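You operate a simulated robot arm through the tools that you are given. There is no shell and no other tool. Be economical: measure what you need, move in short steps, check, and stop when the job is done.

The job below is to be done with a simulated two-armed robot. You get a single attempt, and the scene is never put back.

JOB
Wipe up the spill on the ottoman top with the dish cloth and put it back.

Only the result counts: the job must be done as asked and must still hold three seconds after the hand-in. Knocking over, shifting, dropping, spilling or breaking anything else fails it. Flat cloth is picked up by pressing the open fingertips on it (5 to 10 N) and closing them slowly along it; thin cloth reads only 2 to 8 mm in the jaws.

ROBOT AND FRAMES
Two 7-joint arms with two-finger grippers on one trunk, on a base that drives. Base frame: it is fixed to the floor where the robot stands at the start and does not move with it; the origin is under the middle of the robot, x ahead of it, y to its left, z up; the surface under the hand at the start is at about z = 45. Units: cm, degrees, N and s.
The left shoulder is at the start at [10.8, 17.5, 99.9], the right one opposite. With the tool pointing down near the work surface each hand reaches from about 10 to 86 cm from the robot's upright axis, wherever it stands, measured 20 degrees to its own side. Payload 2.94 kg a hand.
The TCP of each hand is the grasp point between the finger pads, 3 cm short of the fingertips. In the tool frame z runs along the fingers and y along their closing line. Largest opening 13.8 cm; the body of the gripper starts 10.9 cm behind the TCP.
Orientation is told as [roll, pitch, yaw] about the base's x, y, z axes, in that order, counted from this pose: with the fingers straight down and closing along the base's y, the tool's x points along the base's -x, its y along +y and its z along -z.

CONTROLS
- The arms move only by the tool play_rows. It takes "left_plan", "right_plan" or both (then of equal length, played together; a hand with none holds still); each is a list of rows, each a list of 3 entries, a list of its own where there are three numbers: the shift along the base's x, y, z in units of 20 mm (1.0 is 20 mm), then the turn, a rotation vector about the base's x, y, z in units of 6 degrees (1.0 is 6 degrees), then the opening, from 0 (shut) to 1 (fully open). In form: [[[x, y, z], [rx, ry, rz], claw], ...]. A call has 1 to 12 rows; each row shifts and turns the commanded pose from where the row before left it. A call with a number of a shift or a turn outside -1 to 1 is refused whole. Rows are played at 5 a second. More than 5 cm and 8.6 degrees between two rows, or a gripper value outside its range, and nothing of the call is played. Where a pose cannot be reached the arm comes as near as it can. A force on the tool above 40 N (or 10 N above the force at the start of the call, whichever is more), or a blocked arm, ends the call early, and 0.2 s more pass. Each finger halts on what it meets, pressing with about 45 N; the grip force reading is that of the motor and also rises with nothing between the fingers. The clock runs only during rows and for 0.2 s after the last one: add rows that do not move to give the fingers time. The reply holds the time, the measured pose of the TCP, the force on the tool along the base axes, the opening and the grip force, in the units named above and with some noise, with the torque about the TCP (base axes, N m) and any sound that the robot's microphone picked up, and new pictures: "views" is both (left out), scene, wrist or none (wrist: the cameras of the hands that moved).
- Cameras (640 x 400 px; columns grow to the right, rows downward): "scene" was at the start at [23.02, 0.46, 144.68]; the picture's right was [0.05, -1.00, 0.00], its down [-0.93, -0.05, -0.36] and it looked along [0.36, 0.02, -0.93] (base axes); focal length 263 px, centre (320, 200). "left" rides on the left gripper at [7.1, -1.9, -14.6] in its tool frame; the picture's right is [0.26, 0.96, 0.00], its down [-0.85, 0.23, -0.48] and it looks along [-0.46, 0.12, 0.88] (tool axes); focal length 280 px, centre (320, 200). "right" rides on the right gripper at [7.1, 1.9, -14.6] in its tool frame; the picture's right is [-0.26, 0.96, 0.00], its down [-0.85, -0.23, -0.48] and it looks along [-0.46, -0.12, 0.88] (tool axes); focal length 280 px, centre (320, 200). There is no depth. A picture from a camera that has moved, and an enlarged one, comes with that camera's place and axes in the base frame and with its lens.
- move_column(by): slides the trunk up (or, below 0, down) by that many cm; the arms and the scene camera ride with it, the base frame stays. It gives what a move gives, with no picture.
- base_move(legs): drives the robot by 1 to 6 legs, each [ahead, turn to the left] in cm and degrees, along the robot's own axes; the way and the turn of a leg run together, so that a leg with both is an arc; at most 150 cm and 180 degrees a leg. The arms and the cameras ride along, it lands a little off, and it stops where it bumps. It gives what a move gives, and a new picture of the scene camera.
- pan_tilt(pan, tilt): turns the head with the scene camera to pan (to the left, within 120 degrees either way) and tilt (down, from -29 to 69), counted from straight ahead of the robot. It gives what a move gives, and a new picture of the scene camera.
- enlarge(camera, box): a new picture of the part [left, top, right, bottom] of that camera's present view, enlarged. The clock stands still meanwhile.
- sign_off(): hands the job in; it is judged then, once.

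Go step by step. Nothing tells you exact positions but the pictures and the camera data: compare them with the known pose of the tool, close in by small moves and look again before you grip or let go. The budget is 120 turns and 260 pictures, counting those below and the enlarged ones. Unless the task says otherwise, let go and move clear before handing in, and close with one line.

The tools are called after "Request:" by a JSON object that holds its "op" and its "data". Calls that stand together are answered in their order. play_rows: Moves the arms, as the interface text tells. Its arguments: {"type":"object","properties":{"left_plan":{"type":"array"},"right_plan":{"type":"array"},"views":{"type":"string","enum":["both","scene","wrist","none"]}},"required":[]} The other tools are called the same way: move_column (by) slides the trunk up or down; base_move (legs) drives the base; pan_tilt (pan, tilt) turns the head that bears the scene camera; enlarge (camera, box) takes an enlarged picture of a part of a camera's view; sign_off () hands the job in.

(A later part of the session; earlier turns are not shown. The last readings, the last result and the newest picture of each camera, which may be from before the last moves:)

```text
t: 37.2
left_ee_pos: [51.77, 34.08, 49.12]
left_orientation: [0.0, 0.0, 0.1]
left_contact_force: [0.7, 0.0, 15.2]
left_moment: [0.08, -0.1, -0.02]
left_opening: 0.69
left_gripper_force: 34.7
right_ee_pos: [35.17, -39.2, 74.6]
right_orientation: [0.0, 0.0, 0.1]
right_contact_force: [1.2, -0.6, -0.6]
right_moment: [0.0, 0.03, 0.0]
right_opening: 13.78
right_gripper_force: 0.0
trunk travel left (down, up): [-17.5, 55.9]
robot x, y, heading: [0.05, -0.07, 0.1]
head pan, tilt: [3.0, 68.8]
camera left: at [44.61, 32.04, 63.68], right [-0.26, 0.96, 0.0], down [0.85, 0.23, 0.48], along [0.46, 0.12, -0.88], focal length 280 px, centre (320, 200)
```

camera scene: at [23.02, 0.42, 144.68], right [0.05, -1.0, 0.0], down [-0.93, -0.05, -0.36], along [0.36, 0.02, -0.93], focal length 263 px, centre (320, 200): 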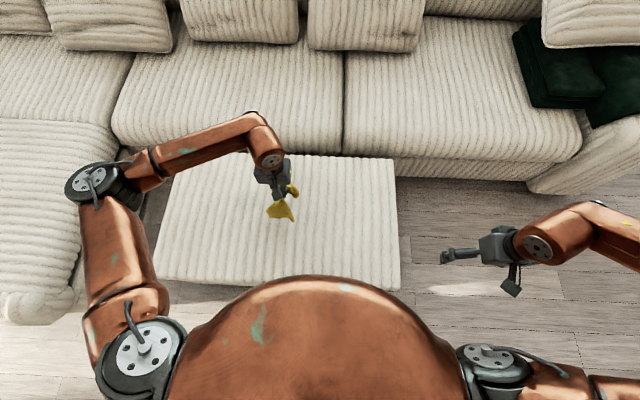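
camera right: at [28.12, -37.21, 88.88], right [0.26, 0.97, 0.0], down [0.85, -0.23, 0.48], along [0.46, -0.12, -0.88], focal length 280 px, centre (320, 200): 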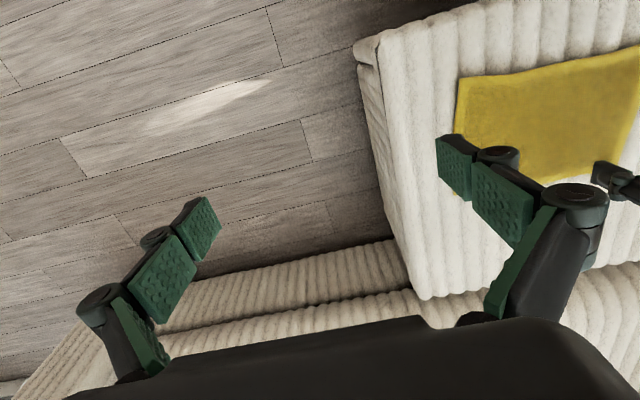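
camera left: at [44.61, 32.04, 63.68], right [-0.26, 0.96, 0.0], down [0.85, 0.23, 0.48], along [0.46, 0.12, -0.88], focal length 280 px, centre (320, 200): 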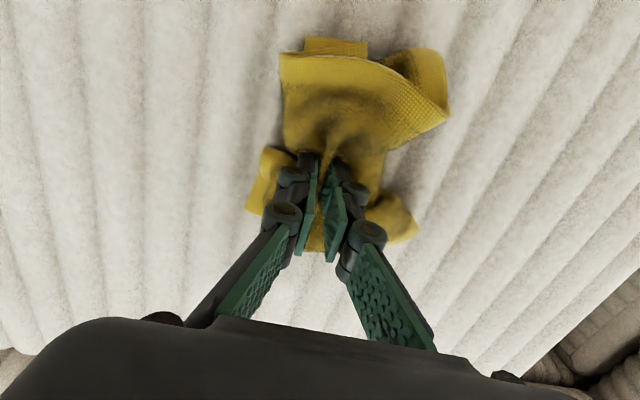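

Pressure is good at 15 N. Now the strokes.

Request:
{"op": "play_rows", "data": {"left_plan": [[[0.5, 0, 0], [0, 0, 0], 0], [[-0.7, 0, 0], [0, 0, 0], 0], [[0.9, 0, 0], [0, 0, 0], 0], [[0.9, 0, 0], [0, 0, 0], 0], [[0.9, 0, 0], [0, 0, 0], 0], [[0.9, 0, 0], [0, 0, 0], 0], [[0.9, 0, 0], [0, 0, 0], 0], [[0.9, 0, 0], [0, 0, 0], 0], [[0.9, 0, 0], [0, 0, 0], 0], [[0.5, 0, 0], [0, 0, 0], 0], [[0, -0.7, 0], [0, 0, 0], 0], [[-0.9, 0, 0], [0, 0, 0], 0]], "views": "none"}}

Request:
{"op": "play_rows", "data": {"left_plan": [[[-0.9, 0, 0], [0, 0, 0], 0], [[-0.9, 0, 0], [0, 0, 0], 0], [[-0.9, 0, 0], [0, 0, 0], 0], [[-0.9, 0, 0], [0, 0, 0], 0], [[0, -0.7, 0], [0, 0, 0], 0], [[0.9, 0, 0], [0, 0, 0], 0], [[0.9, 0, 0], [0, 0, 0], 0], [[0.9, 0, 0], [0, 0, 0], 0], [[0.9, 0, 0], [0, 0, 0], 0], [[0.9, 0, 0], [0, 0, 0], 0], [[0, -0.7, 0], [0, 0, 0], 0], [[-0.9, 0, 0], [0, 0, 0], 0]], "views": "none"}}

Request:
{"op": "play_rows", "data": {"left_plan": [[[-0.9, 0, 0], [0, 0, 0], 0], [[-0.9, 0, 0], [0, 0, 0], 0], [[-0.9, 0, 0], [0, 0, 0], 0], [[-0.9, 0, 0], [0, 0, 0], 0], [[0, -0.7, 0], [0, 0, 0], 0], [[0.9, 0, 0], [0, 0, 0], 0], [[0.9, 0, 0], [0, 0, 0], 0], [[0.9, 0, 0], [0, 0, 0], 0], [[0.9, 0, 0], [0, 0, 0], 0], [[0.9, 0, 0], [0, 0, 0], 0], [[0, -0.7, 0], [0, 0, 0], 0], [[-0.9, 0, 0], [0, 0, 0], 0]], "views": "wrist"}}

```text
t: 39.8
left_ee_pos: [63.03, 32.52, 48.89]
left_orientation: [-0.1, -0.1, 0.1]
left_contact_force: [4.1, -0.2, 4.9]
left_moment: [0.02, -0.1, -0.03]
left_opening: 0.67
left_gripper_force: 34.6
right_ee_pos: [35.18, -39.22, 74.48]
right_orientation: [0.0, 0.0, 0.1]
right_contact_force: [0.9, -0.4, 0.0]
right_moment: [-0.04, -0.02, 0.0]
right_opening: 13.82
right_gripper_force: 0.0
trunk travel left (down, up): [-17.5, 55.9]
robot x, y, heading: [-0.12, 0.13, 0.2]
head pan, tilt: [3.0, 68.8]
```

```text
t: 42.4
left_ee_pos: [63.21, 29.84, 49.03]
left_orientation: [0.1, -0.1, 0.0]
left_contact_force: [1.6, 0.4, 2.7]
left_moment: [0.03, -0.03, -0.05]
left_opening: 0.65
left_gripper_force: 35.0
right_ee_pos: [35.22, -39.1, 74.58]
right_orientation: [0.0, 0.1, 0.0]
right_contact_force: [0.2, -0.3, -0.5]
right_moment: [-0.03, -0.02, 0.03]
right_opening: 13.8
right_gripper_force: 0.0
trunk travel left (down, up): [-17.5, 55.9]
robot x, y, heading: [0.08, -0.27, 0.1]
head pan, tilt: [3.0, 68.8]
```

```text
t: 45.0
left_ee_pos: [63.07, 27.07, 48.87]
left_orientation: [0.0, 0.0, 0.0]
left_contact_force: [-0.7, 0.5, -0.1]
left_moment: [0.0, 0.01, -0.03]
left_opening: 0.68
left_gripper_force: 35.1
right_ee_pos: [35.06, -39.01, 74.5]
right_orientation: [0.1, 0.0, 0.0]
right_contact_force: [-0.9, 0.5, 0.5]
right_moment: [0.01, 0.0, -0.01]
right_opening: 13.79
right_gripper_force: 0.0
trunk travel left (down, up): [-17.5, 55.9]
robot x, y, heading: [0.07, -0.2, 0.1]
head pan, tilt: [3.0, 68.8]
camera left: at [55.99, 25.12, 63.55], right [-0.26, 0.97, 0.0], down [0.85, 0.23, 0.48], along [0.46, 0.12, -0.88], focal length 280 px, centre (320, 200)
```

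left: 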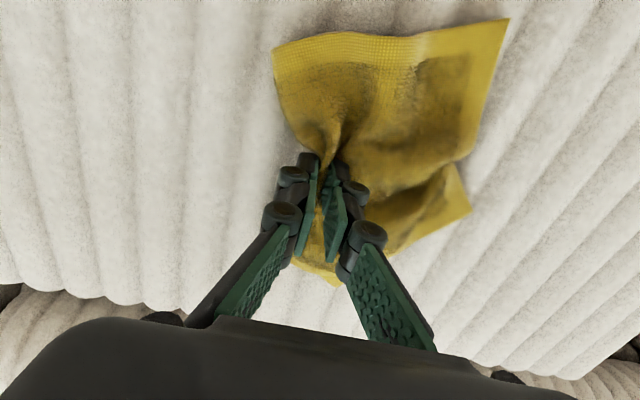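

Contact went light towards the end, so I'll press 4 mm lower and finish the -y strokes, ending with a sweep back along +y.

Request:
{"op": "play_rows", "data": {"left_plan": [[[-0.4, 0, -0.2], [0, 0, 0], 0], [[-0.9, 0, 0], [0, 0, 0], 0], [[-0.9, 0, 0], [0, 0, 0], 0], [[-0.9, 0, 0], [0, 0, 0], 0], [[-0.6, -0.7, 0], [0, 0, 0], 0], [[0.9, 0, 0], [0, 0, 0], 0], [[0.9, 0, 0], [0, 0, 0], 0], [[0.9, 0, 0], [0, 0, 0], 0], [[0.7, 0, 0], [0, 0, 0], 0], [[-0.9, 0.7, 0], [0, 0, 0], 0], [[-0.9, 0.7, 0], [0, 0, 0], 0]], "views": "none"}}

Request:
{"op": "play_rows", "data": {"left_plan": [[[-0.9, 0.7, 0], [0, 0, 0], 0], [[0.9, 0.5, 0], [0, 0, 0], 0], [[0.9, 0.5, 0], [0, 0, 0], 0], [[-0.9, 0.5, 0], [0, 0, 0], 0], [[-0.9, 0.5, 0], [0, 0, 0], 0], [[0.9, 0.5, 0], [0, 0, 0], 0], [[0.9, 0, 0], [0, 0, 0], 0], [[0.6, 0, 0], [0, 0, 0], 0], [[-0.9, 0, 0], [0, 0, 0], 0], [[-0.9, 0, 0], [0, 0, 0], 0], [[0, 0, 0], [0, 0, 0], 0]], "views": "none"}}

Request:
{"op": "play_rows", "data": {"left_plan": [[[0, 0, 1], [0, 0, 0], 0], [[0, 0, 1], [0, 0, 0], 0], [[0, 0, 1], [0, 0, 0], 0], [[0, 0, 1], [0, 0, 0], 0], [[0, 0, 1], [0, 0, 0], 0], [[0, -1, 1], [0, 0, 0], 0], [[0, -1, 1], [0, 0, 0], 0], [[0, -1, 1], [0, 0, 0], 0], [[0, -1, 0], [0, 0, 0], 0], [[0, -1, 0], [0, 0, 0], 0], [[0, -1, 0], [0, 0, 0], 0], [[0, -1, 0], [0, 0, 0], 0]], "views": "wrist"}}

Request:
{"op": "enlarge", "data": {"camera": "scene", "box": [180, 160, 300, 235]}}

Request:
{"op": "enlarge", "data": {"camera": "left", "box": [320, 60, 560, 210]}}

```text
t: 47.4
left_ee_pos: [58.91, 28.35, 48.67]
left_orientation: [0.0, -0.1, 0.0]
left_contact_force: [0.6, -0.3, 0.9]
left_moment: [0.03, 0.03, -0.04]
left_opening: 0.63
left_gripper_force: 34.6
right_ee_pos: [35.18, -39.18, 74.58]
right_orientation: [0.0, 0.0, 0.1]
right_contact_force: [-1.5, 0.0, 0.2]
right_moment: [-0.02, 0.0, 0.0]
right_opening: 13.79
right_gripper_force: 0.0
trunk travel left (down, up): [-17.5, 55.9]
robot x, y, heading: [-0.09, -0.47, -0.1]
head pan, tilt: [3.0, 68.8]
```

```text
t: 49.8
left_ee_pos: [58.35, 34.76, 48.54]
left_orientation: [0.0, 0.0, 0.0]
left_contact_force: [1.4, -0.2, 0.2]
left_moment: [0.04, -0.06, -0.05]
left_opening: 0.65
left_gripper_force: 34.9
right_ee_pos: [35.22, -39.13, 74.5]
right_orientation: [0.0, -0.1, -0.1]
right_contact_force: [0.5, -0.2, -0.3]
right_moment: [-0.01, 0.03, -0.03]
right_opening: 13.77
right_gripper_force: 0.1
trunk travel left (down, up): [-17.5, 55.9]
robot x, y, heading: [-0.1, 0.09, 0.1]
head pan, tilt: [3.0, 68.8]
```

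```text
t: 52.4
left_ee_pos: [58.18, 20.96, 64.69]
left_orientation: [0.1, -0.1, -0.1]
left_contact_force: [0.0, -0.4, 0.6]
left_moment: [0.02, -0.01, 0.01]
left_opening: 0.7
left_gripper_force: 34.9
right_ee_pos: [35.23, -39.2, 74.45]
right_orientation: [0.0, 0.0, 0.0]
right_contact_force: [0.6, 0.3, 0.5]
right_moment: [0.0, -0.04, -0.02]
right_opening: 13.8
right_gripper_force: 0.1
trunk travel left (down, up): [-17.5, 55.9]
robot x, y, heading: [0.22, -0.46, 0.1]
head pan, tilt: [3.0, 68.8]
camera left: at [51.15, 18.9, 79.16], right [-0.26, 0.96, 0.0], down [0.85, 0.23, 0.48], along [0.46, 0.13, -0.88], focal length 280 px, centre (320, 200)
```

left: 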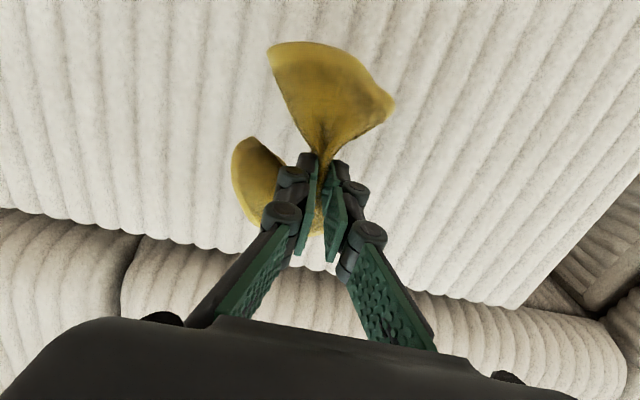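

```text
5.33 times, centred on (240, 198) of scene
camera zoom: at [23.03, 0.38, 144.67], right [0.05, -1.0, 0.0], down [-0.93, -0.05, -0.36], along [0.36, 0.02, -0.93], focal length 1405 px, centre (747, 213)
```

zoom: 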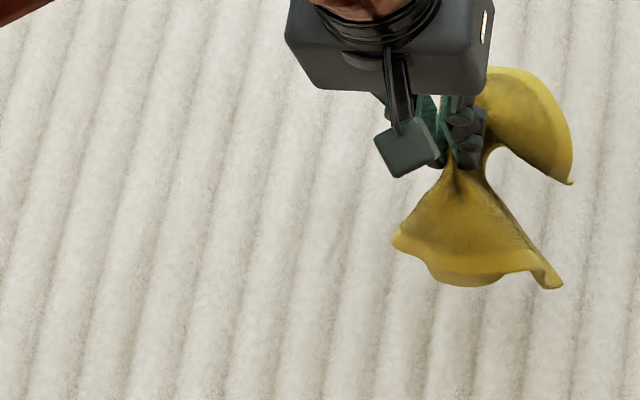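

```text
2.67 times, centred on (440, 135) of left
camera zoom: at [51.15, 18.9, 79.16], right [-0.26, 0.96, 0.0], down [0.85, 0.23, 0.48], along [0.46, 0.13, -0.88], focal length 748 px, centre (0, 373)
```

zoom: 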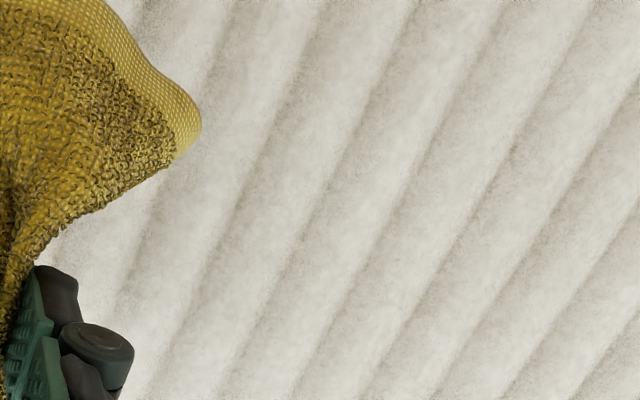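

The surface looks clean, with the film and droplet gone. I'll carry the cloth back over its original place and check the area that was hidden.

Request:
{"op": "play_rows", "data": {"left_plan": [[[-0.4, -1, 0], [0, 0, 0], 0], [[-0.4, -1, 0], [0, 0, 0], 0], [[-0.4, -1, 0], [0, 0, 0], 0], [[-0.4, -1, 0], [0, 0, 0], 0], [[-0.4, -1, 0], [0, 0, 0], 0], [[-0.4, -1, 0], [0, 0, 0], 0], [[-0.4, -1, 0], [0, 0, 0], 0], [[-0.4, -1, 0], [0, 0, 0], 0], [[-0.4, -1, 0], [0, 0, 0], 0], [[-0.4, -1, 0], [0, 0, 0], 0], [[-0.4, -1, 0], [0, 0, 0], 0], [[-0.4, -1, 0], [0, 0, 0], 0]], "views": "none"}}

Request:
{"op": "play_rows", "data": {"left_plan": [[[-0.3, -1, 0], [0, 0, 0], 0], [[0, -0.8, 0], [0, 0, 0], 0], [[0, 0, 0], [0, 0, 0], 0], [[0, 0, 0], [0, 0, 0], 0], [[0, 0, 0], [0, 0, 0], 0]], "views": "both"}}

Request:
{"op": "enlarge", "data": {"camera": "scene", "box": [180, 150, 340, 250]}}

```text
t: 55.0
left_ee_pos: [48.65, -3.2, 64.62]
left_orientation: [0.1, 0.1, 0.0]
left_contact_force: [0.2, 0.1, -1.0]
left_moment: [0.04, 0.01, -0.01]
left_opening: 0.67
left_gripper_force: 34.7
right_ee_pos: [35.21, -39.04, 74.49]
right_orientation: [0.1, 0.0, 0.1]
right_contact_force: [0.8, 0.3, 1.6]
right_moment: [0.05, 0.01, 0.01]
right_opening: 13.8
right_gripper_force: 0.1
trunk travel left (down, up): [-17.5, 55.9]
robot x, y, heading: [0.57, -0.05, -0.0]
head pan, tilt: [3.0, 68.8]
```

```text
t: 56.2
left_ee_pos: [48.09, -6.84, 64.45]
left_orientation: [0.0, -0.1, 0.0]
left_contact_force: [-0.5, 0.7, 0.5]
left_moment: [0.0, -0.02, -0.01]
left_opening: 0.65
left_gripper_force: 33.7
right_ee_pos: [35.16, -38.98, 74.5]
right_orientation: [0.0, 0.0, 0.0]
right_contact_force: [0.0, -0.8, 0.9]
right_moment: [0.02, 0.0, 0.02]
right_opening: 13.81
right_gripper_force: 0.0
trunk travel left (down, up): [-17.5, 55.9]
robot x, y, heading: [-0.21, 0.03, 0.1]
head pan, tilt: [3.0, 68.8]
camera scene: at [23.03, 0.36, 144.68], right [0.05, -1.0, 0.0], down [-0.93, -0.05, -0.36], along [0.36, 0.02, -0.93], focal length 263 px, centre (320, 200)
camera left: at [41.03, -8.76, 79.15], right [-0.26, 0.96, 0.0], down [0.85, 0.23, 0.48], along [0.46, 0.13, -0.88], focal length 280 px, centre (320, 200)
```

scene: 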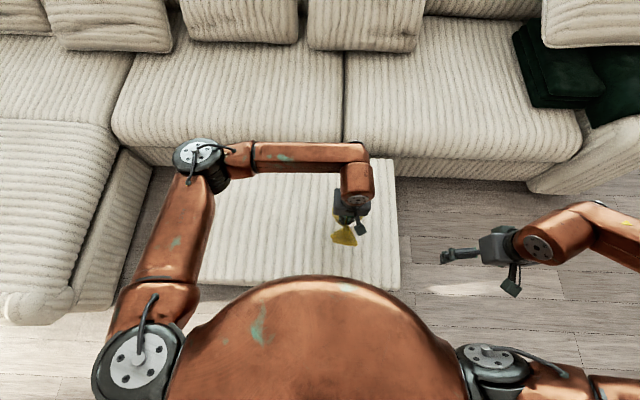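
left: 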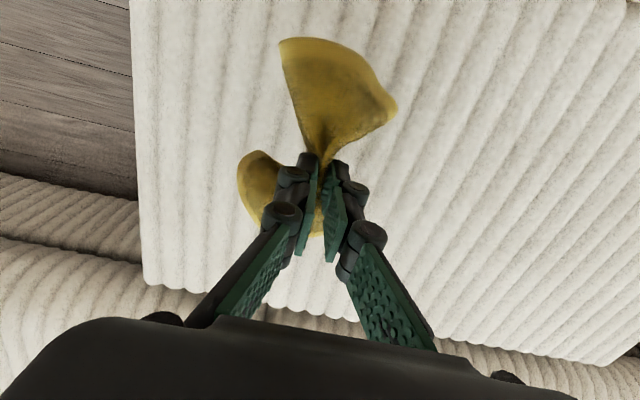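

```text
4.00 times, centred on (260, 200) of scene
camera zoom: at [23.03, 0.36, 144.68], right [0.05, -1.0, 0.0], down [-0.93, -0.05, -0.36], along [0.36, 0.02, -0.93], focal length 1053 px, centre (560, 200)
```

zoom: 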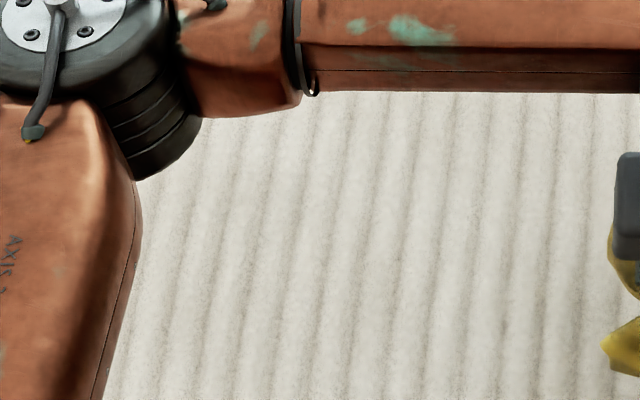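

The spill area is clean. I'll lower the cloth onto its original place and let go.

Request:
{"op": "play_rows", "data": {"left_plan": [[[0, 0, -1], [0, 0, 0], 0], [[0, 0, -1], [0, 0, 0], 0], [[0, 0, -1], [0, 0, 0], 0], [[0, 0, -1], [0, 0, 0], 0], [[0, 0, -1], [0, 0, 0], 0], [[0, 0, -1], [0, 0, 0], 0], [[0, 0, -1], [0, 0, 0], 0], [[0, 0, -0.5], [0, 0, 0], 0], [[0, 0, 0], [0, 0, 0], 0]], "views": "both"}}

```text
t: 58.2
left_ee_pos: [48.06, -6.86, 49.58]
left_orientation: [0.0, 0.0, -0.1]
left_contact_force: [-1.4, 1.2, 8.6]
left_moment: [0.14, 0.07, -0.01]
left_opening: 0.66
left_gripper_force: 35.1
right_ee_pos: [35.13, -39.1, 74.57]
right_orientation: [0.0, 0.0, 0.0]
right_contact_force: [-0.2, -1.0, -0.2]
right_moment: [-0.01, -0.03, -0.02]
right_opening: 13.81
right_gripper_force: 0.0
trunk travel left (down, up): [-17.5, 55.9]
robot x, y, heading: [-0.16, 0.21, 0.1]
head pan, tilt: [3.0, 68.8]
camera scene: at [22.95, 0.38, 144.7], right [0.05, -1.0, 0.0], down [-0.93, -0.05, -0.36], along [0.36, 0.02, -0.93], focal length 263 px, centre (320, 200)
camera left: at [40.96, -8.76, 64.2], right [-0.26, 0.96, 0.0], down [0.85, 0.23, 0.48], along [0.46, 0.12, -0.88], focal length 280 px, centre (320, 200)
```

scene: 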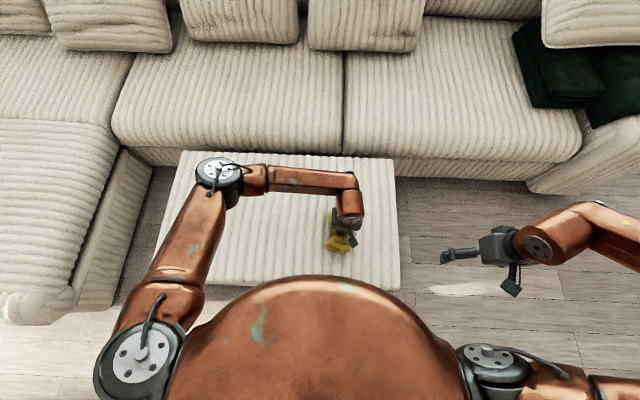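
left: 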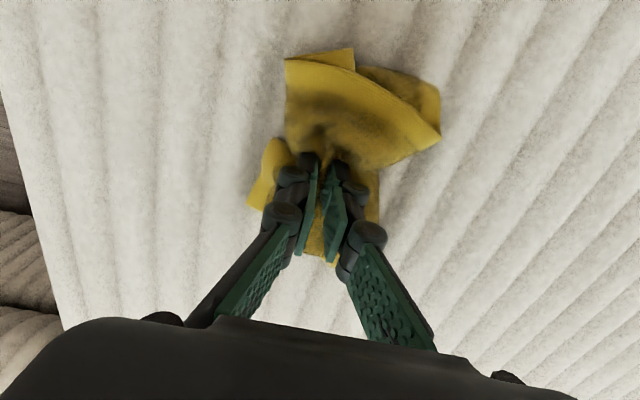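

The sides have folded under. Dragging in -y spread the trailing side earlier, so I'll lift, shift +y, lower and drag back.

Request:
{"op": "play_rows", "data": {"left_plan": [[[0, 0, 1], [0, 0, 0], 0], [[0, 0, 1], [0, 0, 0], 0], [[0, 0.3, 1], [0, 0, 0], 0], [[0, 1, 1], [0, 0, 0], 0], [[0, 1, 0], [0, 0, 0], 0], [[0, 1, 0], [0, 0, 0], 0], [[0, 1, 0], [0, 0, 0], 0], [[0, 1, 0], [0, 0, 0], 0], [[0, 1, -1], [0, 0, 0], 0], [[0, 0.5, -1], [0, 0, 0], 0], [[0, 0, -1], [0, 0, 0], 0], [[0, 0, -1], [0, 0, 0], 0]], "views": "none"}}

Request:
{"op": "play_rows", "data": {"left_plan": [[[0, -0.5, -0.1], [0, 0, 0], 0], [[0, -0.5, 0], [0, 0, 0], 0], [[0, -0.5, 0], [0, 0, 0], 0], [[0, -0.5, 0], [0, 0, 0], 0], [[0, -0.5, 0], [0, 0, 0], 0], [[0, -0.5, 0], [0, 0, 0], 0], [[0, -0.5, 0], [0, 0, 0], 0], [[0, -0.5, 0], [0, 0, 0], 0], [[0, -0.5, 0], [0, 0, 0], 0], [[0, -0.5, 0], [0, 0, 0], 0], [[0, -0.5, 0], [0, 0, 0], 0], [[0, -0.5, 0], [0, 0, 0], 0]], "views": "wrist"}}

```text
t: 60.8
left_ee_pos: [48.03, 6.92, 49.63]
left_orientation: [0.0, 0.1, 0.1]
left_contact_force: [-1.4, 1.2, 1.6]
left_moment: [-0.04, 0.02, -0.02]
left_opening: 0.64
left_gripper_force: 34.7
right_ee_pos: [35.11, -39.03, 74.54]
right_orientation: [0.0, 0.1, 0.1]
right_contact_force: [0.8, -0.3, -0.2]
right_moment: [0.01, 0.01, 0.0]
right_opening: 13.8
right_gripper_force: 0.1
trunk travel left (down, up): [-17.5, 55.9]
robot x, y, heading: [-0.27, -0.02, 0.0]
head pan, tilt: [3.0, 68.8]
```

```text
t: 63.4
left_ee_pos: [47.95, -5.29, 49.25]
left_orientation: [-0.1, 0.0, 0.0]
left_contact_force: [-0.7, 2.1, 2.6]
left_moment: [0.1, 0.02, 0.02]
left_opening: 0.67
left_gripper_force: 34.2
right_ee_pos: [35.13, -39.02, 74.44]
right_orientation: [0.0, 0.1, 0.0]
right_contact_force: [0.1, 0.0, -0.4]
right_moment: [-0.01, -0.03, 0.0]
right_opening: 13.77
right_gripper_force: 0.1
trunk travel left (down, up): [-17.5, 55.9]
robot x, y, heading: [0.06, -0.04, 0.0]
head pan, tilt: [3.0, 68.8]
camera left: at [41.0, -7.16, 63.93], right [-0.26, 0.96, 0.0], down [0.85, 0.23, 0.48], along [0.46, 0.13, -0.88], focal length 280 px, centre (320, 200)
```

left: 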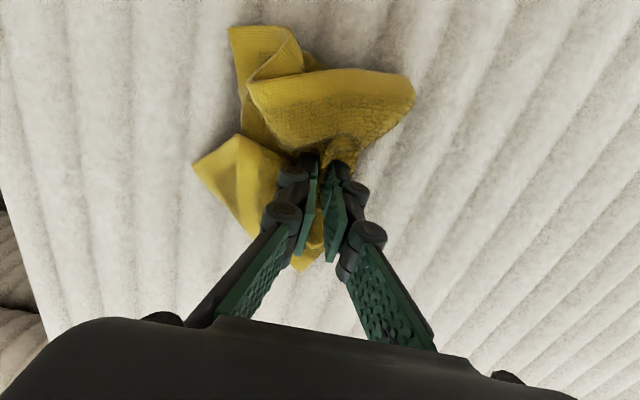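

The -y side has come out, though the +y side is folded under. I'll release here and look at the cloth before flattening it.

Request:
{"op": "play_rows", "data": {"left_plan": [[[0, -0.5, -0.1], [0, 0, 0], 0], [[0, 0, 0], [0, 0, 0], 0.08], [[0, 0, 0], [0, 0, 0], 0.14], [[0, 0, 0], [0, 0, 0], 0.2], [[0, 0, 0], [0, 0, 0], 0.26], [[0, 0, 0], [0, 0, 0], 0.32], [[0, 0, 0], [0, 0, 0], 0.38], [[0, 0, 0], [0, 0, 0], 0.44]], "views": "none"}}

Request:
{"op": "play_rows", "data": {"left_plan": [[[0, 0, 1], [0, 0, 0], 0.44], [[0, 0, 1], [0, 0, 0], 0.44], [[0, 0, 1], [0, 0, 0], 0.44], [[0, 0, 1], [0, 0, 0], 0.44], [[0, 0, 1], [0, 0, 0], 0.44], [[0, 0, 1], [0, 0, 0], 0.44], [[-1, 0, 1], [0, 0, 0], 0.44], [[-1, 0, 0], [0, 0, 0], 0.44], [[-1, 0, 0], [0, 0, 0], 0.44], [[-1, 0, 0], [0, 0, 0], 0.44], [[0, 0, 0], [0, 0, 0], 0.44]], "views": "both"}}

```text
t: 65.2
left_ee_pos: [48.15, -6.23, 49.12]
left_orientation: [0.1, -0.1, 0.1]
left_contact_force: [0.1, 0.9, 1.2]
left_moment: [-0.02, 0.0, -0.02]
left_opening: 6.23
left_gripper_force: 0.2
right_ee_pos: [35.19, -39.08, 74.48]
right_orientation: [0.1, 0.1, 0.0]
right_contact_force: [1.1, -0.3, 0.2]
right_moment: [0.03, -0.01, 0.01]
right_opening: 13.81
right_gripper_force: 0.1
trunk travel left (down, up): [-17.5, 55.9]
robot x, y, heading: [0.17, 0.04, 0.1]
head pan, tilt: [3.0, 68.8]
```

```text
t: 67.6
left_ee_pos: [40.08, -6.08, 63.14]
left_orientation: [0.0, 0.1, 0.0]
left_contact_force: [0.0, -0.1, 0.6]
left_moment: [0.0, 0.0, 0.06]
left_opening: 6.08
left_gripper_force: 0.1
right_ee_pos: [35.2, -39.07, 74.45]
right_orientation: [-0.1, 0.1, 0.0]
right_contact_force: [-0.2, 0.2, -0.6]
right_moment: [0.03, 0.0, 0.03]
right_opening: 13.81
right_gripper_force: 0.2
trunk travel left (down, up): [-17.5, 55.9]
robot x, y, heading: [-0.09, 0.05, 0.2]
head pan, tilt: [3.0, 68.8]
camera scene: at [23.03, 0.37, 144.67], right [0.05, -1.0, 0.0], down [-0.93, -0.05, -0.36], along [0.36, 0.02, -0.93], focal length 263 px, centre (320, 200)
camera left: at [33.02, -8.11, 77.71], right [-0.26, 0.96, 0.0], down [0.85, 0.23, 0.48], along [0.46, 0.13, -0.88], focal length 280 px, centre (320, 200)
```

scene: 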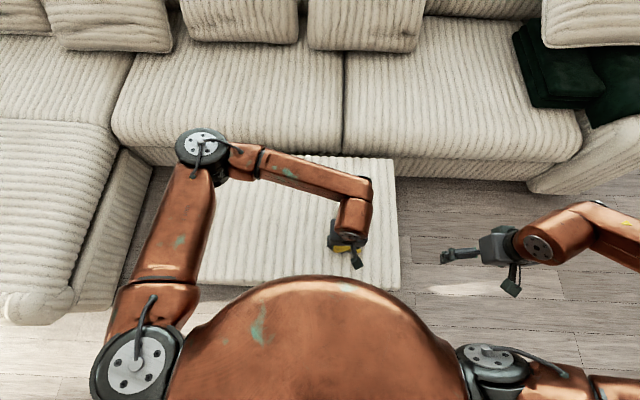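
left: 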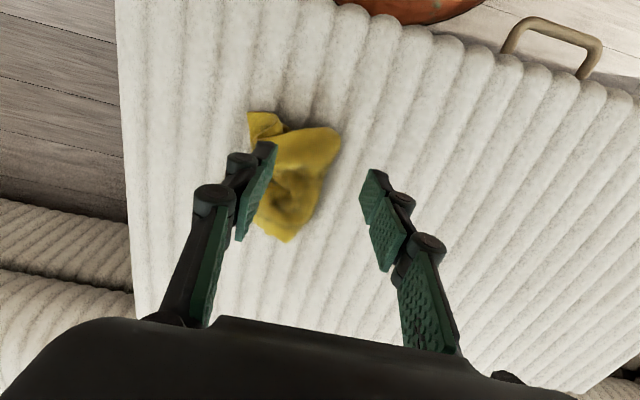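

The cloth is back in place but crumpled, with its centre near (47, -8). I'll move the left hand aside for a good look before spreading it.

Request:
{"op": "play_rows", "data": {"left_plan": [[[0, 1, 0.5], [0, 0, 0], 0.44], [[0, 1, 0.5], [0, 0, 0], 0.44], [[0, 1, 0.5], [0, 0, 0], 0.44], [[0, 1, 0.5], [0, 0, 0], 0.44], [[0, 1, 0], [0, 0, 0], 0.44], [[0, 1, 0], [0, 0, 0], 0.44], [[0, 1, 0], [0, 0, 0], 0.44], [[0, 1, 0], [0, 0, 0], 0.44], [[0, 1, 0], [0, 0, 0], 0.44], [[0, 0, 0], [0, 0, 0], 0.44]], "views": "wrist"}}

Request:
{"op": "enlarge", "data": {"camera": "scene", "box": [280, 190, 408, 270]}}

Request:
{"op": "enlarge", "data": {"camera": "right", "box": [440, 40, 640, 165]}}

```text
t: 69.8
left_ee_pos: [39.9, 11.72, 67.15]
left_orientation: [-0.1, 0.0, 0.0]
left_contact_force: [0.0, -0.6, -0.8]
left_moment: [0.03, 0.01, -0.01]
left_opening: 6.12
left_gripper_force: 0.0
right_ee_pos: [35.17, -39.09, 74.57]
right_orientation: [0.0, 0.0, 0.1]
right_contact_force: [0.2, 0.0, 0.7]
right_moment: [0.0, -0.03, 0.02]
right_opening: 13.8
right_gripper_force: 0.0
trunk travel left (down, up): [-17.5, 55.9]
robot x, y, heading: [-0.38, 0.0, -0.1]
head pan, tilt: [3.0, 68.8]
camera left: at [32.95, 9.9, 81.72], right [-0.26, 0.96, 0.0], down [0.85, 0.23, 0.48], along [0.46, 0.12, -0.88], focal length 280 px, centre (320, 200)
```

left: 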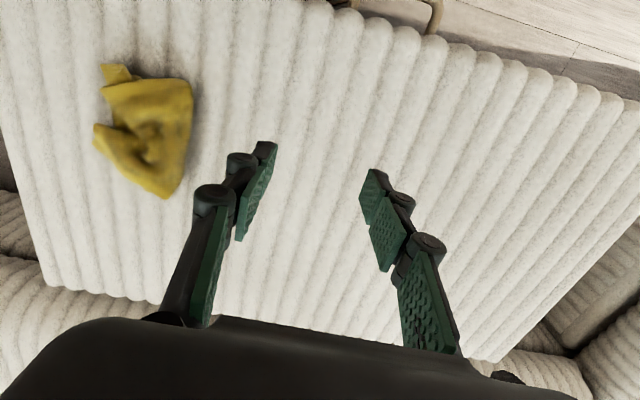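

```text
5.00 times, centred on (344, 230) of scene
camera zoom: at [23.02, 0.39, 144.67], right [0.05, -1.0, 0.0], down [-0.93, -0.05, -0.36], along [0.36, 0.02, -0.93], focal length 1317 px, centre (200, 50)
```

zoom: 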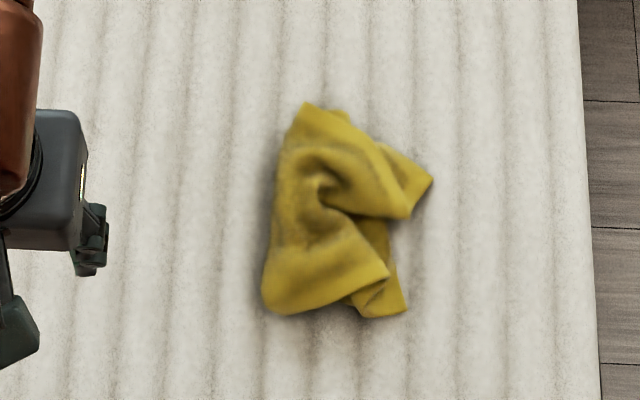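

```text
3.20 times, centred on (540, 102) of right
camera zoom: at [28.1, -37.19, 88.88], right [0.26, 0.96, 0.0], down [0.85, -0.23, 0.48], along [0.46, -0.12, -0.88], focal length 897 px, centre (-384, 512)
```

zoom: 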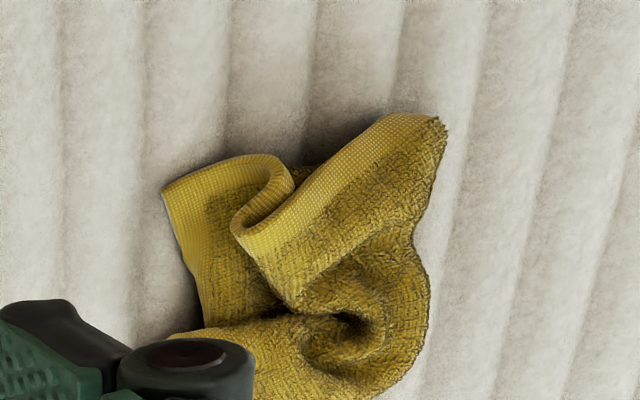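

The visible hems show two free corners on the -y side: c1 at about (41.2, -14) and c2 at about (51.2, -16). I'll use the right hand to pull c2 out, then c1, and later re-lay the cloth with both hands.

Request:
{"op": "play_rows", "data": {"right_plan": [[[0.7, 1, 0], [0, 0, 0], 0.8], [[0.7, 1, 0], [0, 0, 0], 0.6], [[0.7, 1, 0], [0, 0, 0], 0.4], [[0.7, 1, -0.5], [0, 0, 0], 0.3], [[0.7, 1, -0.5], [0, 0, 0], 0.25], [[0.7, 1, -0.5], [0, 0, 0], 0.25], [[0.7, 1, -0.5], [0, 0, 0], 0.25], [[0.7, 1, -0.5], [0, 0, 0], 0.25], [[0.7, 1, -0.5], [0, 0, 0], 0.25], [[0.7, 1, -0.5], [0, 0, 0], 0.25], [[0.7, 1, -0.5], [0, 0, 0], 0.25], [[0.2, 1, -0.5], [0, 0, 0], 0.25]], "views": "wrist"}}

Request:
{"op": "enlarge", "data": {"camera": "right", "box": [220, 60, 420, 185]}}

```text
t: 72.4
left_ee_pos: [40.08, 11.91, 67.17]
left_orientation: [0.1, 0.0, 0.0]
left_contact_force: [-0.2, 0.3, -0.3]
left_moment: [-0.02, 0.0, -0.05]
left_opening: 6.05
left_gripper_force: 0.0
right_ee_pos: [50.95, -15.0, 65.5]
right_orientation: [-0.1, 0.0, 0.1]
right_contact_force: [-0.5, -0.6, 0.1]
right_moment: [0.0, -0.02, 0.0]
right_opening: 3.45
right_gripper_force: 0.1
trunk travel left (down, up): [-17.5, 55.9]
robot x, y, heading: [0.39, 0.21, 0.2]
head pan, tilt: [3.0, 68.8]
camera right: at [43.93, -13.03, 79.89], right [0.26, 0.97, 0.0], down [0.85, -0.23, 0.48], along [0.46, -0.12, -0.88], focal length 280 px, centre (320, 200)
```

right: 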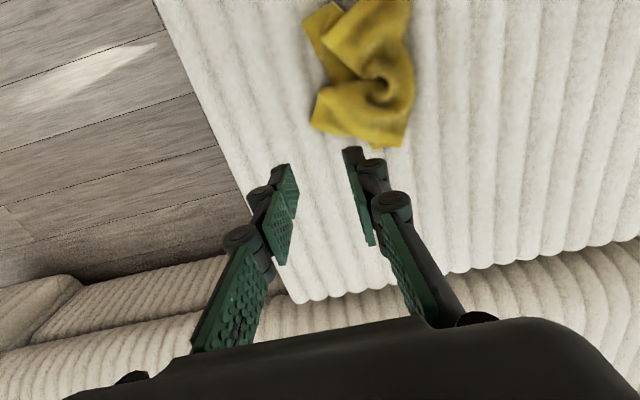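

```text
3.20 times, centred on (320, 122) of right
camera zoom: at [43.93, -13.03, 79.89], right [0.26, 0.97, 0.0], down [0.85, -0.23, 0.48], along [0.46, -0.12, -0.88], focal length 897 px, centre (320, 448)
```

zoom: 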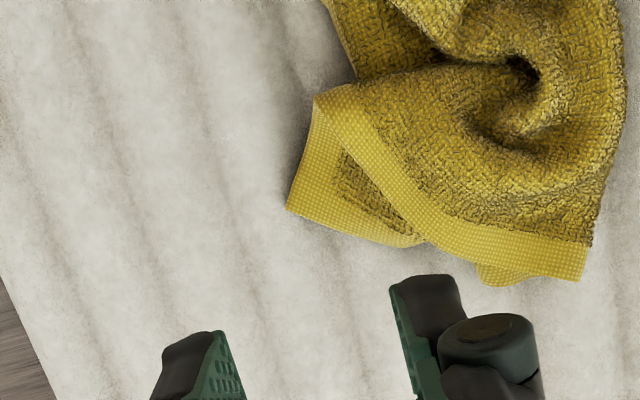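

Corner c2 is confirmed at about (51.4, -16.1). I'll go down on it.

Request:
{"op": "play_rows", "data": {"right_plan": [[[0, 0, -1], [0, 0, 0], 0.25], [[0, 0, -1], [0, 0, 0], 0.25], [[0, 0, -1], [0, 0, 0], 0.25], [[0, 0, -1], [0, 0, 0], 0.25], [[0, 0, -1], [0, 0, 0], 0.25], [[0, 0, -1], [0, 0, 0], 0.25], [[0, -0.2, -1], [0, 0, 0], 0.25], [[0, 0, -0.8], [0, 0, 0], 0.25], [[0, 0, -0.3], [0, 0, 0], 0.25], [[0, 0, -0.2], [0, 0, 0], 0.25], [[0, 0, -0.1], [0, 0, 0], 0.25], [[0, 0, 0], [0, 0, 0], 0.25]], "views": "wrist"}}

Request:
{"op": "enlarge", "data": {"camera": "right", "box": [220, 90, 420, 215]}}

```text
t: 75.0
left_ee_pos: [39.98, 11.81, 67.18]
left_orientation: [0.1, 0.1, 0.0]
left_contact_force: [0.5, -0.9, 0.2]
left_moment: [-0.01, 0.01, 0.01]
left_opening: 6.09
left_gripper_force: 0.1
right_ee_pos: [51.03, -15.43, 48.67]
right_orientation: [0.0, -0.1, -0.1]
right_contact_force: [-0.3, -1.6, 2.2]
right_moment: [0.03, 0.03, 0.03]
right_opening: 3.42
right_gripper_force: 0.0
trunk travel left (down, up): [-17.5, 55.9]
robot x, y, heading: [-0.34, 0.23, 0.2]
head pan, tilt: [3.0, 68.8]
camera right: at [43.95, -13.54, 63.08], right [0.26, 0.96, 0.0], down [0.85, -0.23, 0.48], along [0.46, -0.12, -0.88], focal length 280 px, centre (320, 200)
```

right: 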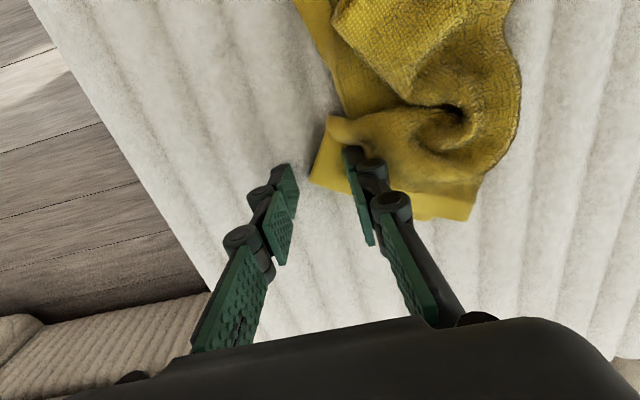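

```text
3.20 times, centred on (320, 152) of right
camera zoom: at [43.95, -13.54, 63.08], right [0.26, 0.96, 0.0], down [0.85, -0.23, 0.48], along [0.46, -0.12, -0.88], focal length 897 px, centre (320, 352)
```

zoom: 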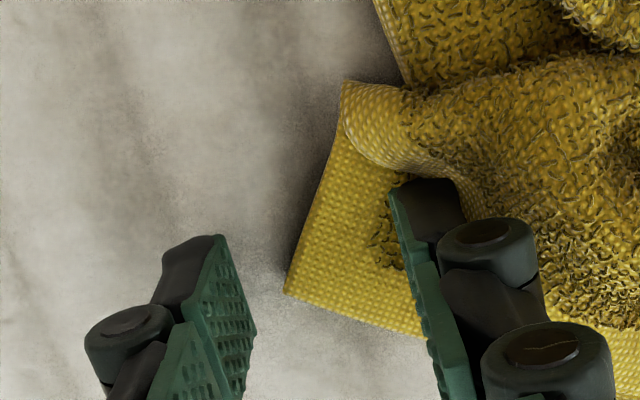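

One fingertip is on the tab and the other just outside it. I'll press a bit more and close slowly.

Request:
{"op": "play_rows", "data": {"right_plan": [[[0, 0, -0.15], [0, 0, 0], 0.25], [[0, 0, -0.1], [0, 0, 0], 0.25], [[0, 0, 0], [0, 0, 0], 0.2], [[0, 0, 0], [0, 0, 0], 0.15], [[0, 0, 0], [0, 0, 0], 0.1], [[0, 0, 0], [0, 0, 0], 0.05], [[0, 0, 0], [0, 0, 0], 0], [[0, 0, 0], [0, 0, 0], 0], [[0, 0, 0], [0, 0, 0], 0]], "views": "wrist"}}

```text
t: 77.0
left_ee_pos: [39.95, 11.73, 67.08]
left_orientation: [-0.1, 0.0, 0.0]
left_contact_force: [0.0, -0.2, -0.4]
left_moment: [-0.02, -0.02, 0.01]
left_opening: 6.07
left_gripper_force: 0.1
right_ee_pos: [50.99, -15.3, 48.15]
right_orientation: [-0.1, 0.0, -0.1]
right_contact_force: [-0.4, 1.1, 2.9]
right_moment: [0.02, 0.04, -0.01]
right_opening: 0.29
right_gripper_force: 32.2
trunk travel left (down, up): [-17.5, 55.9]
robot x, y, heading: [0.19, -0.02, -0.2]
head pan, tilt: [3.0, 68.8]
camera right: at [43.92, -13.52, 62.57], right [0.26, 0.97, 0.0], down [0.85, -0.23, 0.48], along [0.46, -0.12, -0.88], focal length 280 px, centre (320, 200)
```

right: 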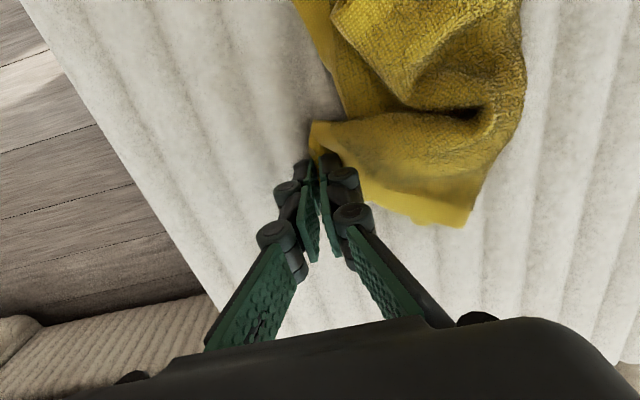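

c2 is gripped at 2.9 mm. I'll lift slightly and pull it towards its original spot at about (57, -20).

Request:
{"op": "play_rows", "data": {"right_plan": [[[0, 0, 1], [0, 0, 0], 0], [[0, 0, 1], [0, 0, 0], 0], [[0.5, -0.4, 0], [0, 0, 0], 0], [[0.5, -0.4, 0], [0, 0, 0], 0], [[0.5, -0.4, 0], [0, 0, 0], 0], [[0.5, -0.4, 0], [0, 0, 0], 0], [[0.5, -0.4, 0], [0, 0, 0], 0], [[0.5, -0.4, 0], [0, 0, 0], 0], [[0, 0, -0.5], [0, 0, 0], 0], [[0, 0, 0], [0, 0, 0], 0]], "views": "both"}}

Request:
{"op": "enlarge", "data": {"camera": "scene", "box": [280, 180, 408, 260]}}

```text
t: 79.2
left_ee_pos: [39.97, 11.79, 67.16]
left_orientation: [0.0, 0.0, 0.1]
left_contact_force: [-0.4, -0.1, 0.0]
left_moment: [0.06, -0.02, 0.0]
left_opening: 6.08
left_gripper_force: 0.1
right_ee_pos: [57.1, -20.13, 51.17]
right_orientation: [0.1, 0.0, 0.0]
right_contact_force: [0.4, 1.1, -1.3]
right_moment: [0.0, 0.05, 0.01]
right_opening: 0.51
right_gripper_force: 36.8
trunk travel left (down, up): [-17.5, 55.9]
robot x, y, heading: [-0.03, -0.2, 0.2]
head pan, tilt: [3.0, 68.8]
camera scene: at [23.02, 0.43, 144.68], right [0.05, -1.0, 0.0], down [-0.93, -0.05, -0.36], along [0.36, 0.02, -0.93], focal length 263 px, centre (320, 200)
camera right: at [49.99, -18.33, 65.55], right [0.26, 0.96, 0.0], down [0.85, -0.23, 0.48], along [0.46, -0.12, -0.88], focal length 280 px, centre (320, 200)
```

scene: 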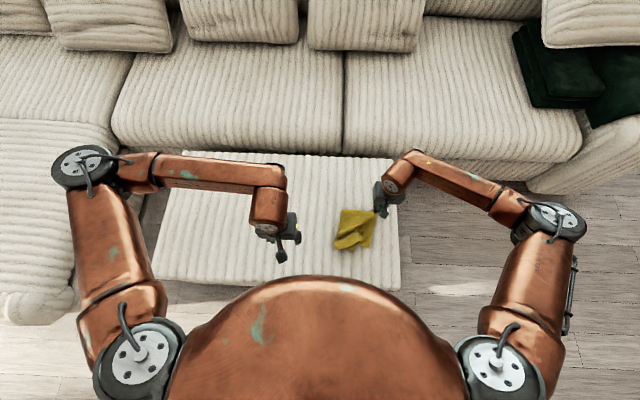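
right: 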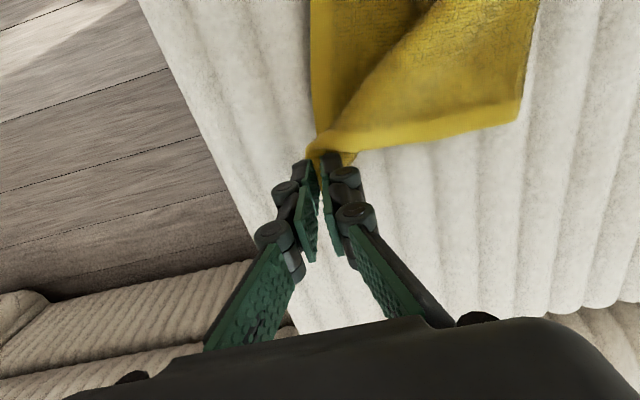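

```text
5.00 times, centred on (344, 220) of scene
camera zoom: at [23.02, 0.43, 144.68], right [0.05, -1.0, 0.0], down [-0.93, -0.05, -0.36], along [0.36, 0.02, -0.93], focal length 1317 px, centre (200, 100)
```

zoom: 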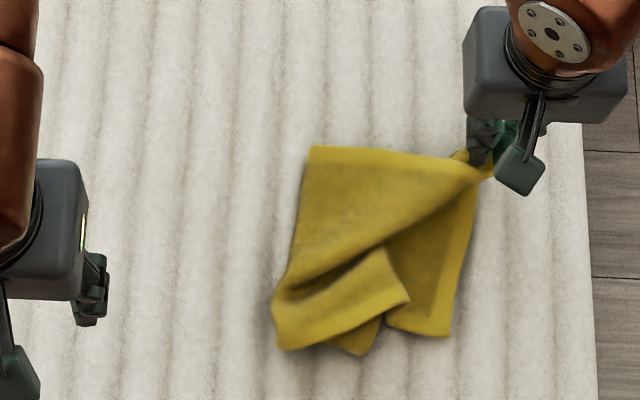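

The -y hem is now nicely spread from c2, which is held, to c1 at about (43, -17). I'll keep holding c2 and bring the left hand to c1.

Request:
{"op": "play_rows", "data": {"right_plan": [[[0.4, 0, 0], [0, 0, 0], 0], [[0.4, 0, 0], [0, 0, 0], 0], [[0, 0, 0], [0, 0, 0], 0], [[0, 0, 0], [0, 0, 0], 0], [[0, 0, 0], [0, 0, 0], 0], [[0, 0, 0], [0, 0, 0], 0], [[0, 0, 0], [0, 0, 0], 0], [[0, 0, 0], [0, 0, 0], 0], [[0, 0, 0], [0, 0, 0], 0], [[0, 0, 0], [0, 0, 0], 0], [[0, 0, 0], [0, 0, 0], 0], [[0, 0, 0], [0, 0, 0], 0]], "left_plan": [[[0, -1, 0], [0, 0, 0], 0.4], [[0, -1, 0], [0, 0, 0], 0.35], [[0, -1, 0], [0, 0, 0], 0.3], [[0, -1, 0], [0, 0, 0], 0.25], [[0, -1, 0], [0, 0, 0], 0.25], [[0, -1, 0], [0, 0, 0], 0.25], [[0, -1, 0], [0, 0, 0], 0.25], [[0, -1, 0], [0, 0, 0], 0.25], [[0, -1, 0], [0, 0, 0], 0.25], [[0, -1, 0], [0, 0, 0], 0.25], [[0, -1, -1], [0, 0, 0], 0.25], [[0, -1, -1], [0, 0, 0], 0.25]], "views": "both"}}

Request:
{"op": "enlarge", "data": {"camera": "left", "box": [180, 60, 420, 210]}}

```text
t: 81.8
left_ee_pos: [40.03, -12.37, 63.22]
left_orientation: [0.0, 0.0, 0.0]
left_contact_force: [-1.3, -0.2, 0.3]
left_moment: [0.01, 0.01, 0.0]
left_opening: 3.45
left_gripper_force: 0.0
right_ee_pos: [58.5, -20.16, 51.16]
right_orientation: [0.0, -0.1, 0.0]
right_contact_force: [-0.2, -0.1, -1.4]
right_moment: [-0.05, 0.02, 0.02]
right_opening: 0.42
right_gripper_force: 33.0
trunk travel left (down, up): [-17.5, 55.9]
robot x, y, heading: [-0.07, -0.2, -0.1]
head pan, tilt: [3.0, 68.8]
camera scene: at [23.07, 0.32, 144.67], right [0.05, -1.0, 0.0], down [-0.93, -0.05, -0.36], along [0.36, 0.02, -0.93], focal length 263 px, centre (320, 200)
camera right: at [51.59, -18.37, 65.54], right [0.26, 0.96, 0.0], down [0.85, -0.23, 0.48], along [0.46, -0.12, -0.88], focal length 280 px, centre (320, 200)
camera left: at [33.06, -14.23, 77.74], right [-0.26, 0.97, 0.0], down [0.85, 0.23, 0.48], along [0.46, 0.12, -0.88], focal length 280 px, centre (320, 200)
```

scene: 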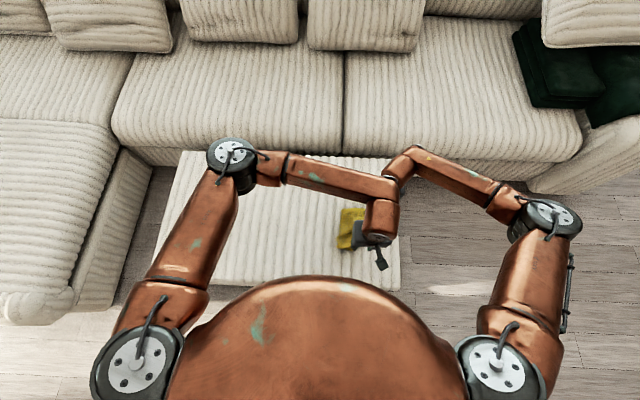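
right: 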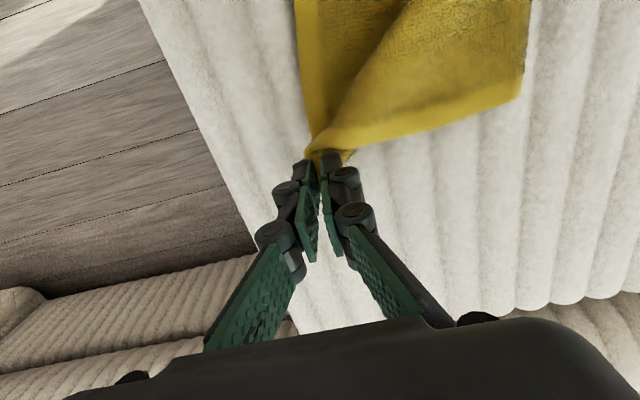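
left: 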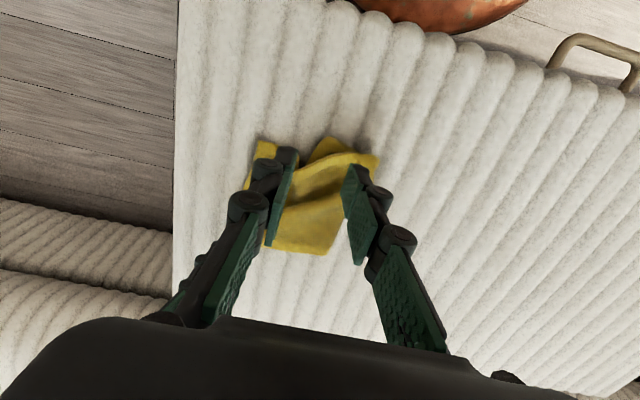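

```text
2.67 times, centred on (300, 135) of left
camera zoom: at [33.06, -14.23, 77.74], right [-0.26, 0.97, 0.0], down [0.85, 0.23, 0.48], along [0.46, 0.12, -0.88], focal length 748 px, centre (373, 373)
```

zoom: 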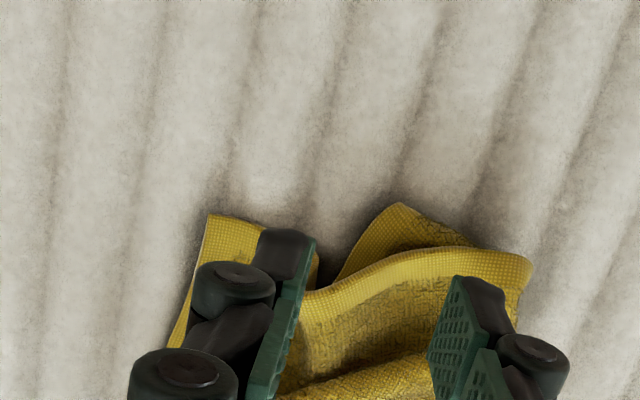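

c1 is at about (43.9, -18.8). The left hand moves to (44.8, -17.5) and descends.

Request:
{"op": "play_rows", "data": {"left_plan": [[[0.8, -0.9, 0], [0, 0, 0], 0.25], [[0.8, -0.9, 0], [0, 0, 0], 0.25], [[0.8, -0.8, 0], [0, 0, 0], 0.25], [[0, 0, -1], [0, 0, 0], 0.25], [[0, 0, -1], [0, 0, 0], 0.25], [[0, 0, -1], [0, 0, 0], 0.25], [[0, 0, -1], [0, 0, 0], 0.25], [[0, 0, -1], [0, 0, 0], 0.25], [[0, 0, 0], [0, 0, 0], 0.25]], "views": "wrist"}}

Request:
{"op": "enlarge", "data": {"camera": "left", "box": [220, 90, 420, 215]}}

```text
t: 83.5
left_ee_pos: [44.85, -17.84, 55.2]
left_orientation: [-0.5, 0.1, -0.2]
left_contact_force: [-1.5, 1.3, 2.5]
left_moment: [-0.28, -0.38, 0.04]
left_opening: 3.49
left_gripper_force: 0.0
right_ee_pos: [58.54, -20.78, 50.53]
right_orientation: [-0.7, -0.2, 0.0]
right_contact_force: [1.8, -1.4, -3.2]
right_moment: [0.25, 0.16, 0.12]
right_opening: 0.44
right_gripper_force: 34.7
trunk travel left (down, up): [-17.5, 55.9]
robot x, y, heading: [0.22, 0.23, -0.2]
head pan, tilt: [3.0, 68.8]
stopped in row 8 (left hand): the force on the tool passed its limit at 55 N (the readings are from after the stop); the commanded pose is now the measured one
camera left: at [37.71, -19.58, 69.8], right [-0.26, 0.97, -0.01], down [0.85, 0.23, 0.47], along [0.46, 0.12, -0.88], focal length 280 px, centre (320, 200)
```

left: 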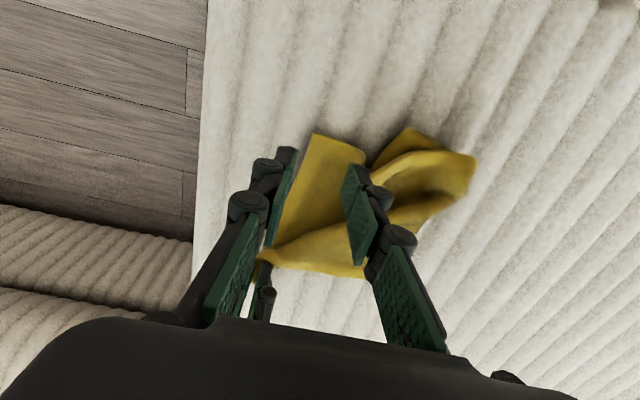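

```text
3.20 times, centred on (320, 152) of left
camera zoom: at [37.71, -19.58, 69.8], right [-0.26, 0.97, -0.01], down [0.85, 0.23, 0.47], along [0.46, 0.12, -0.88], focal length 897 px, centre (320, 352)
```

zoom: 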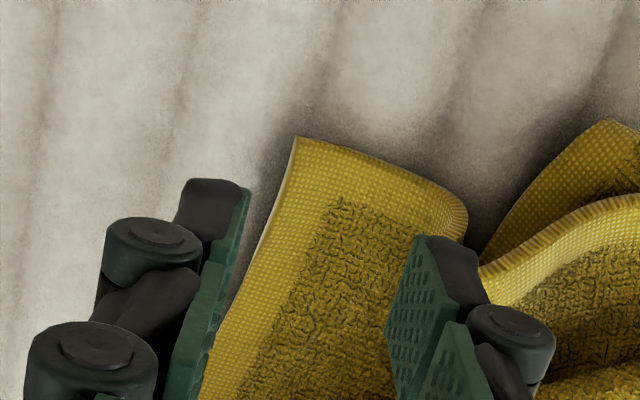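

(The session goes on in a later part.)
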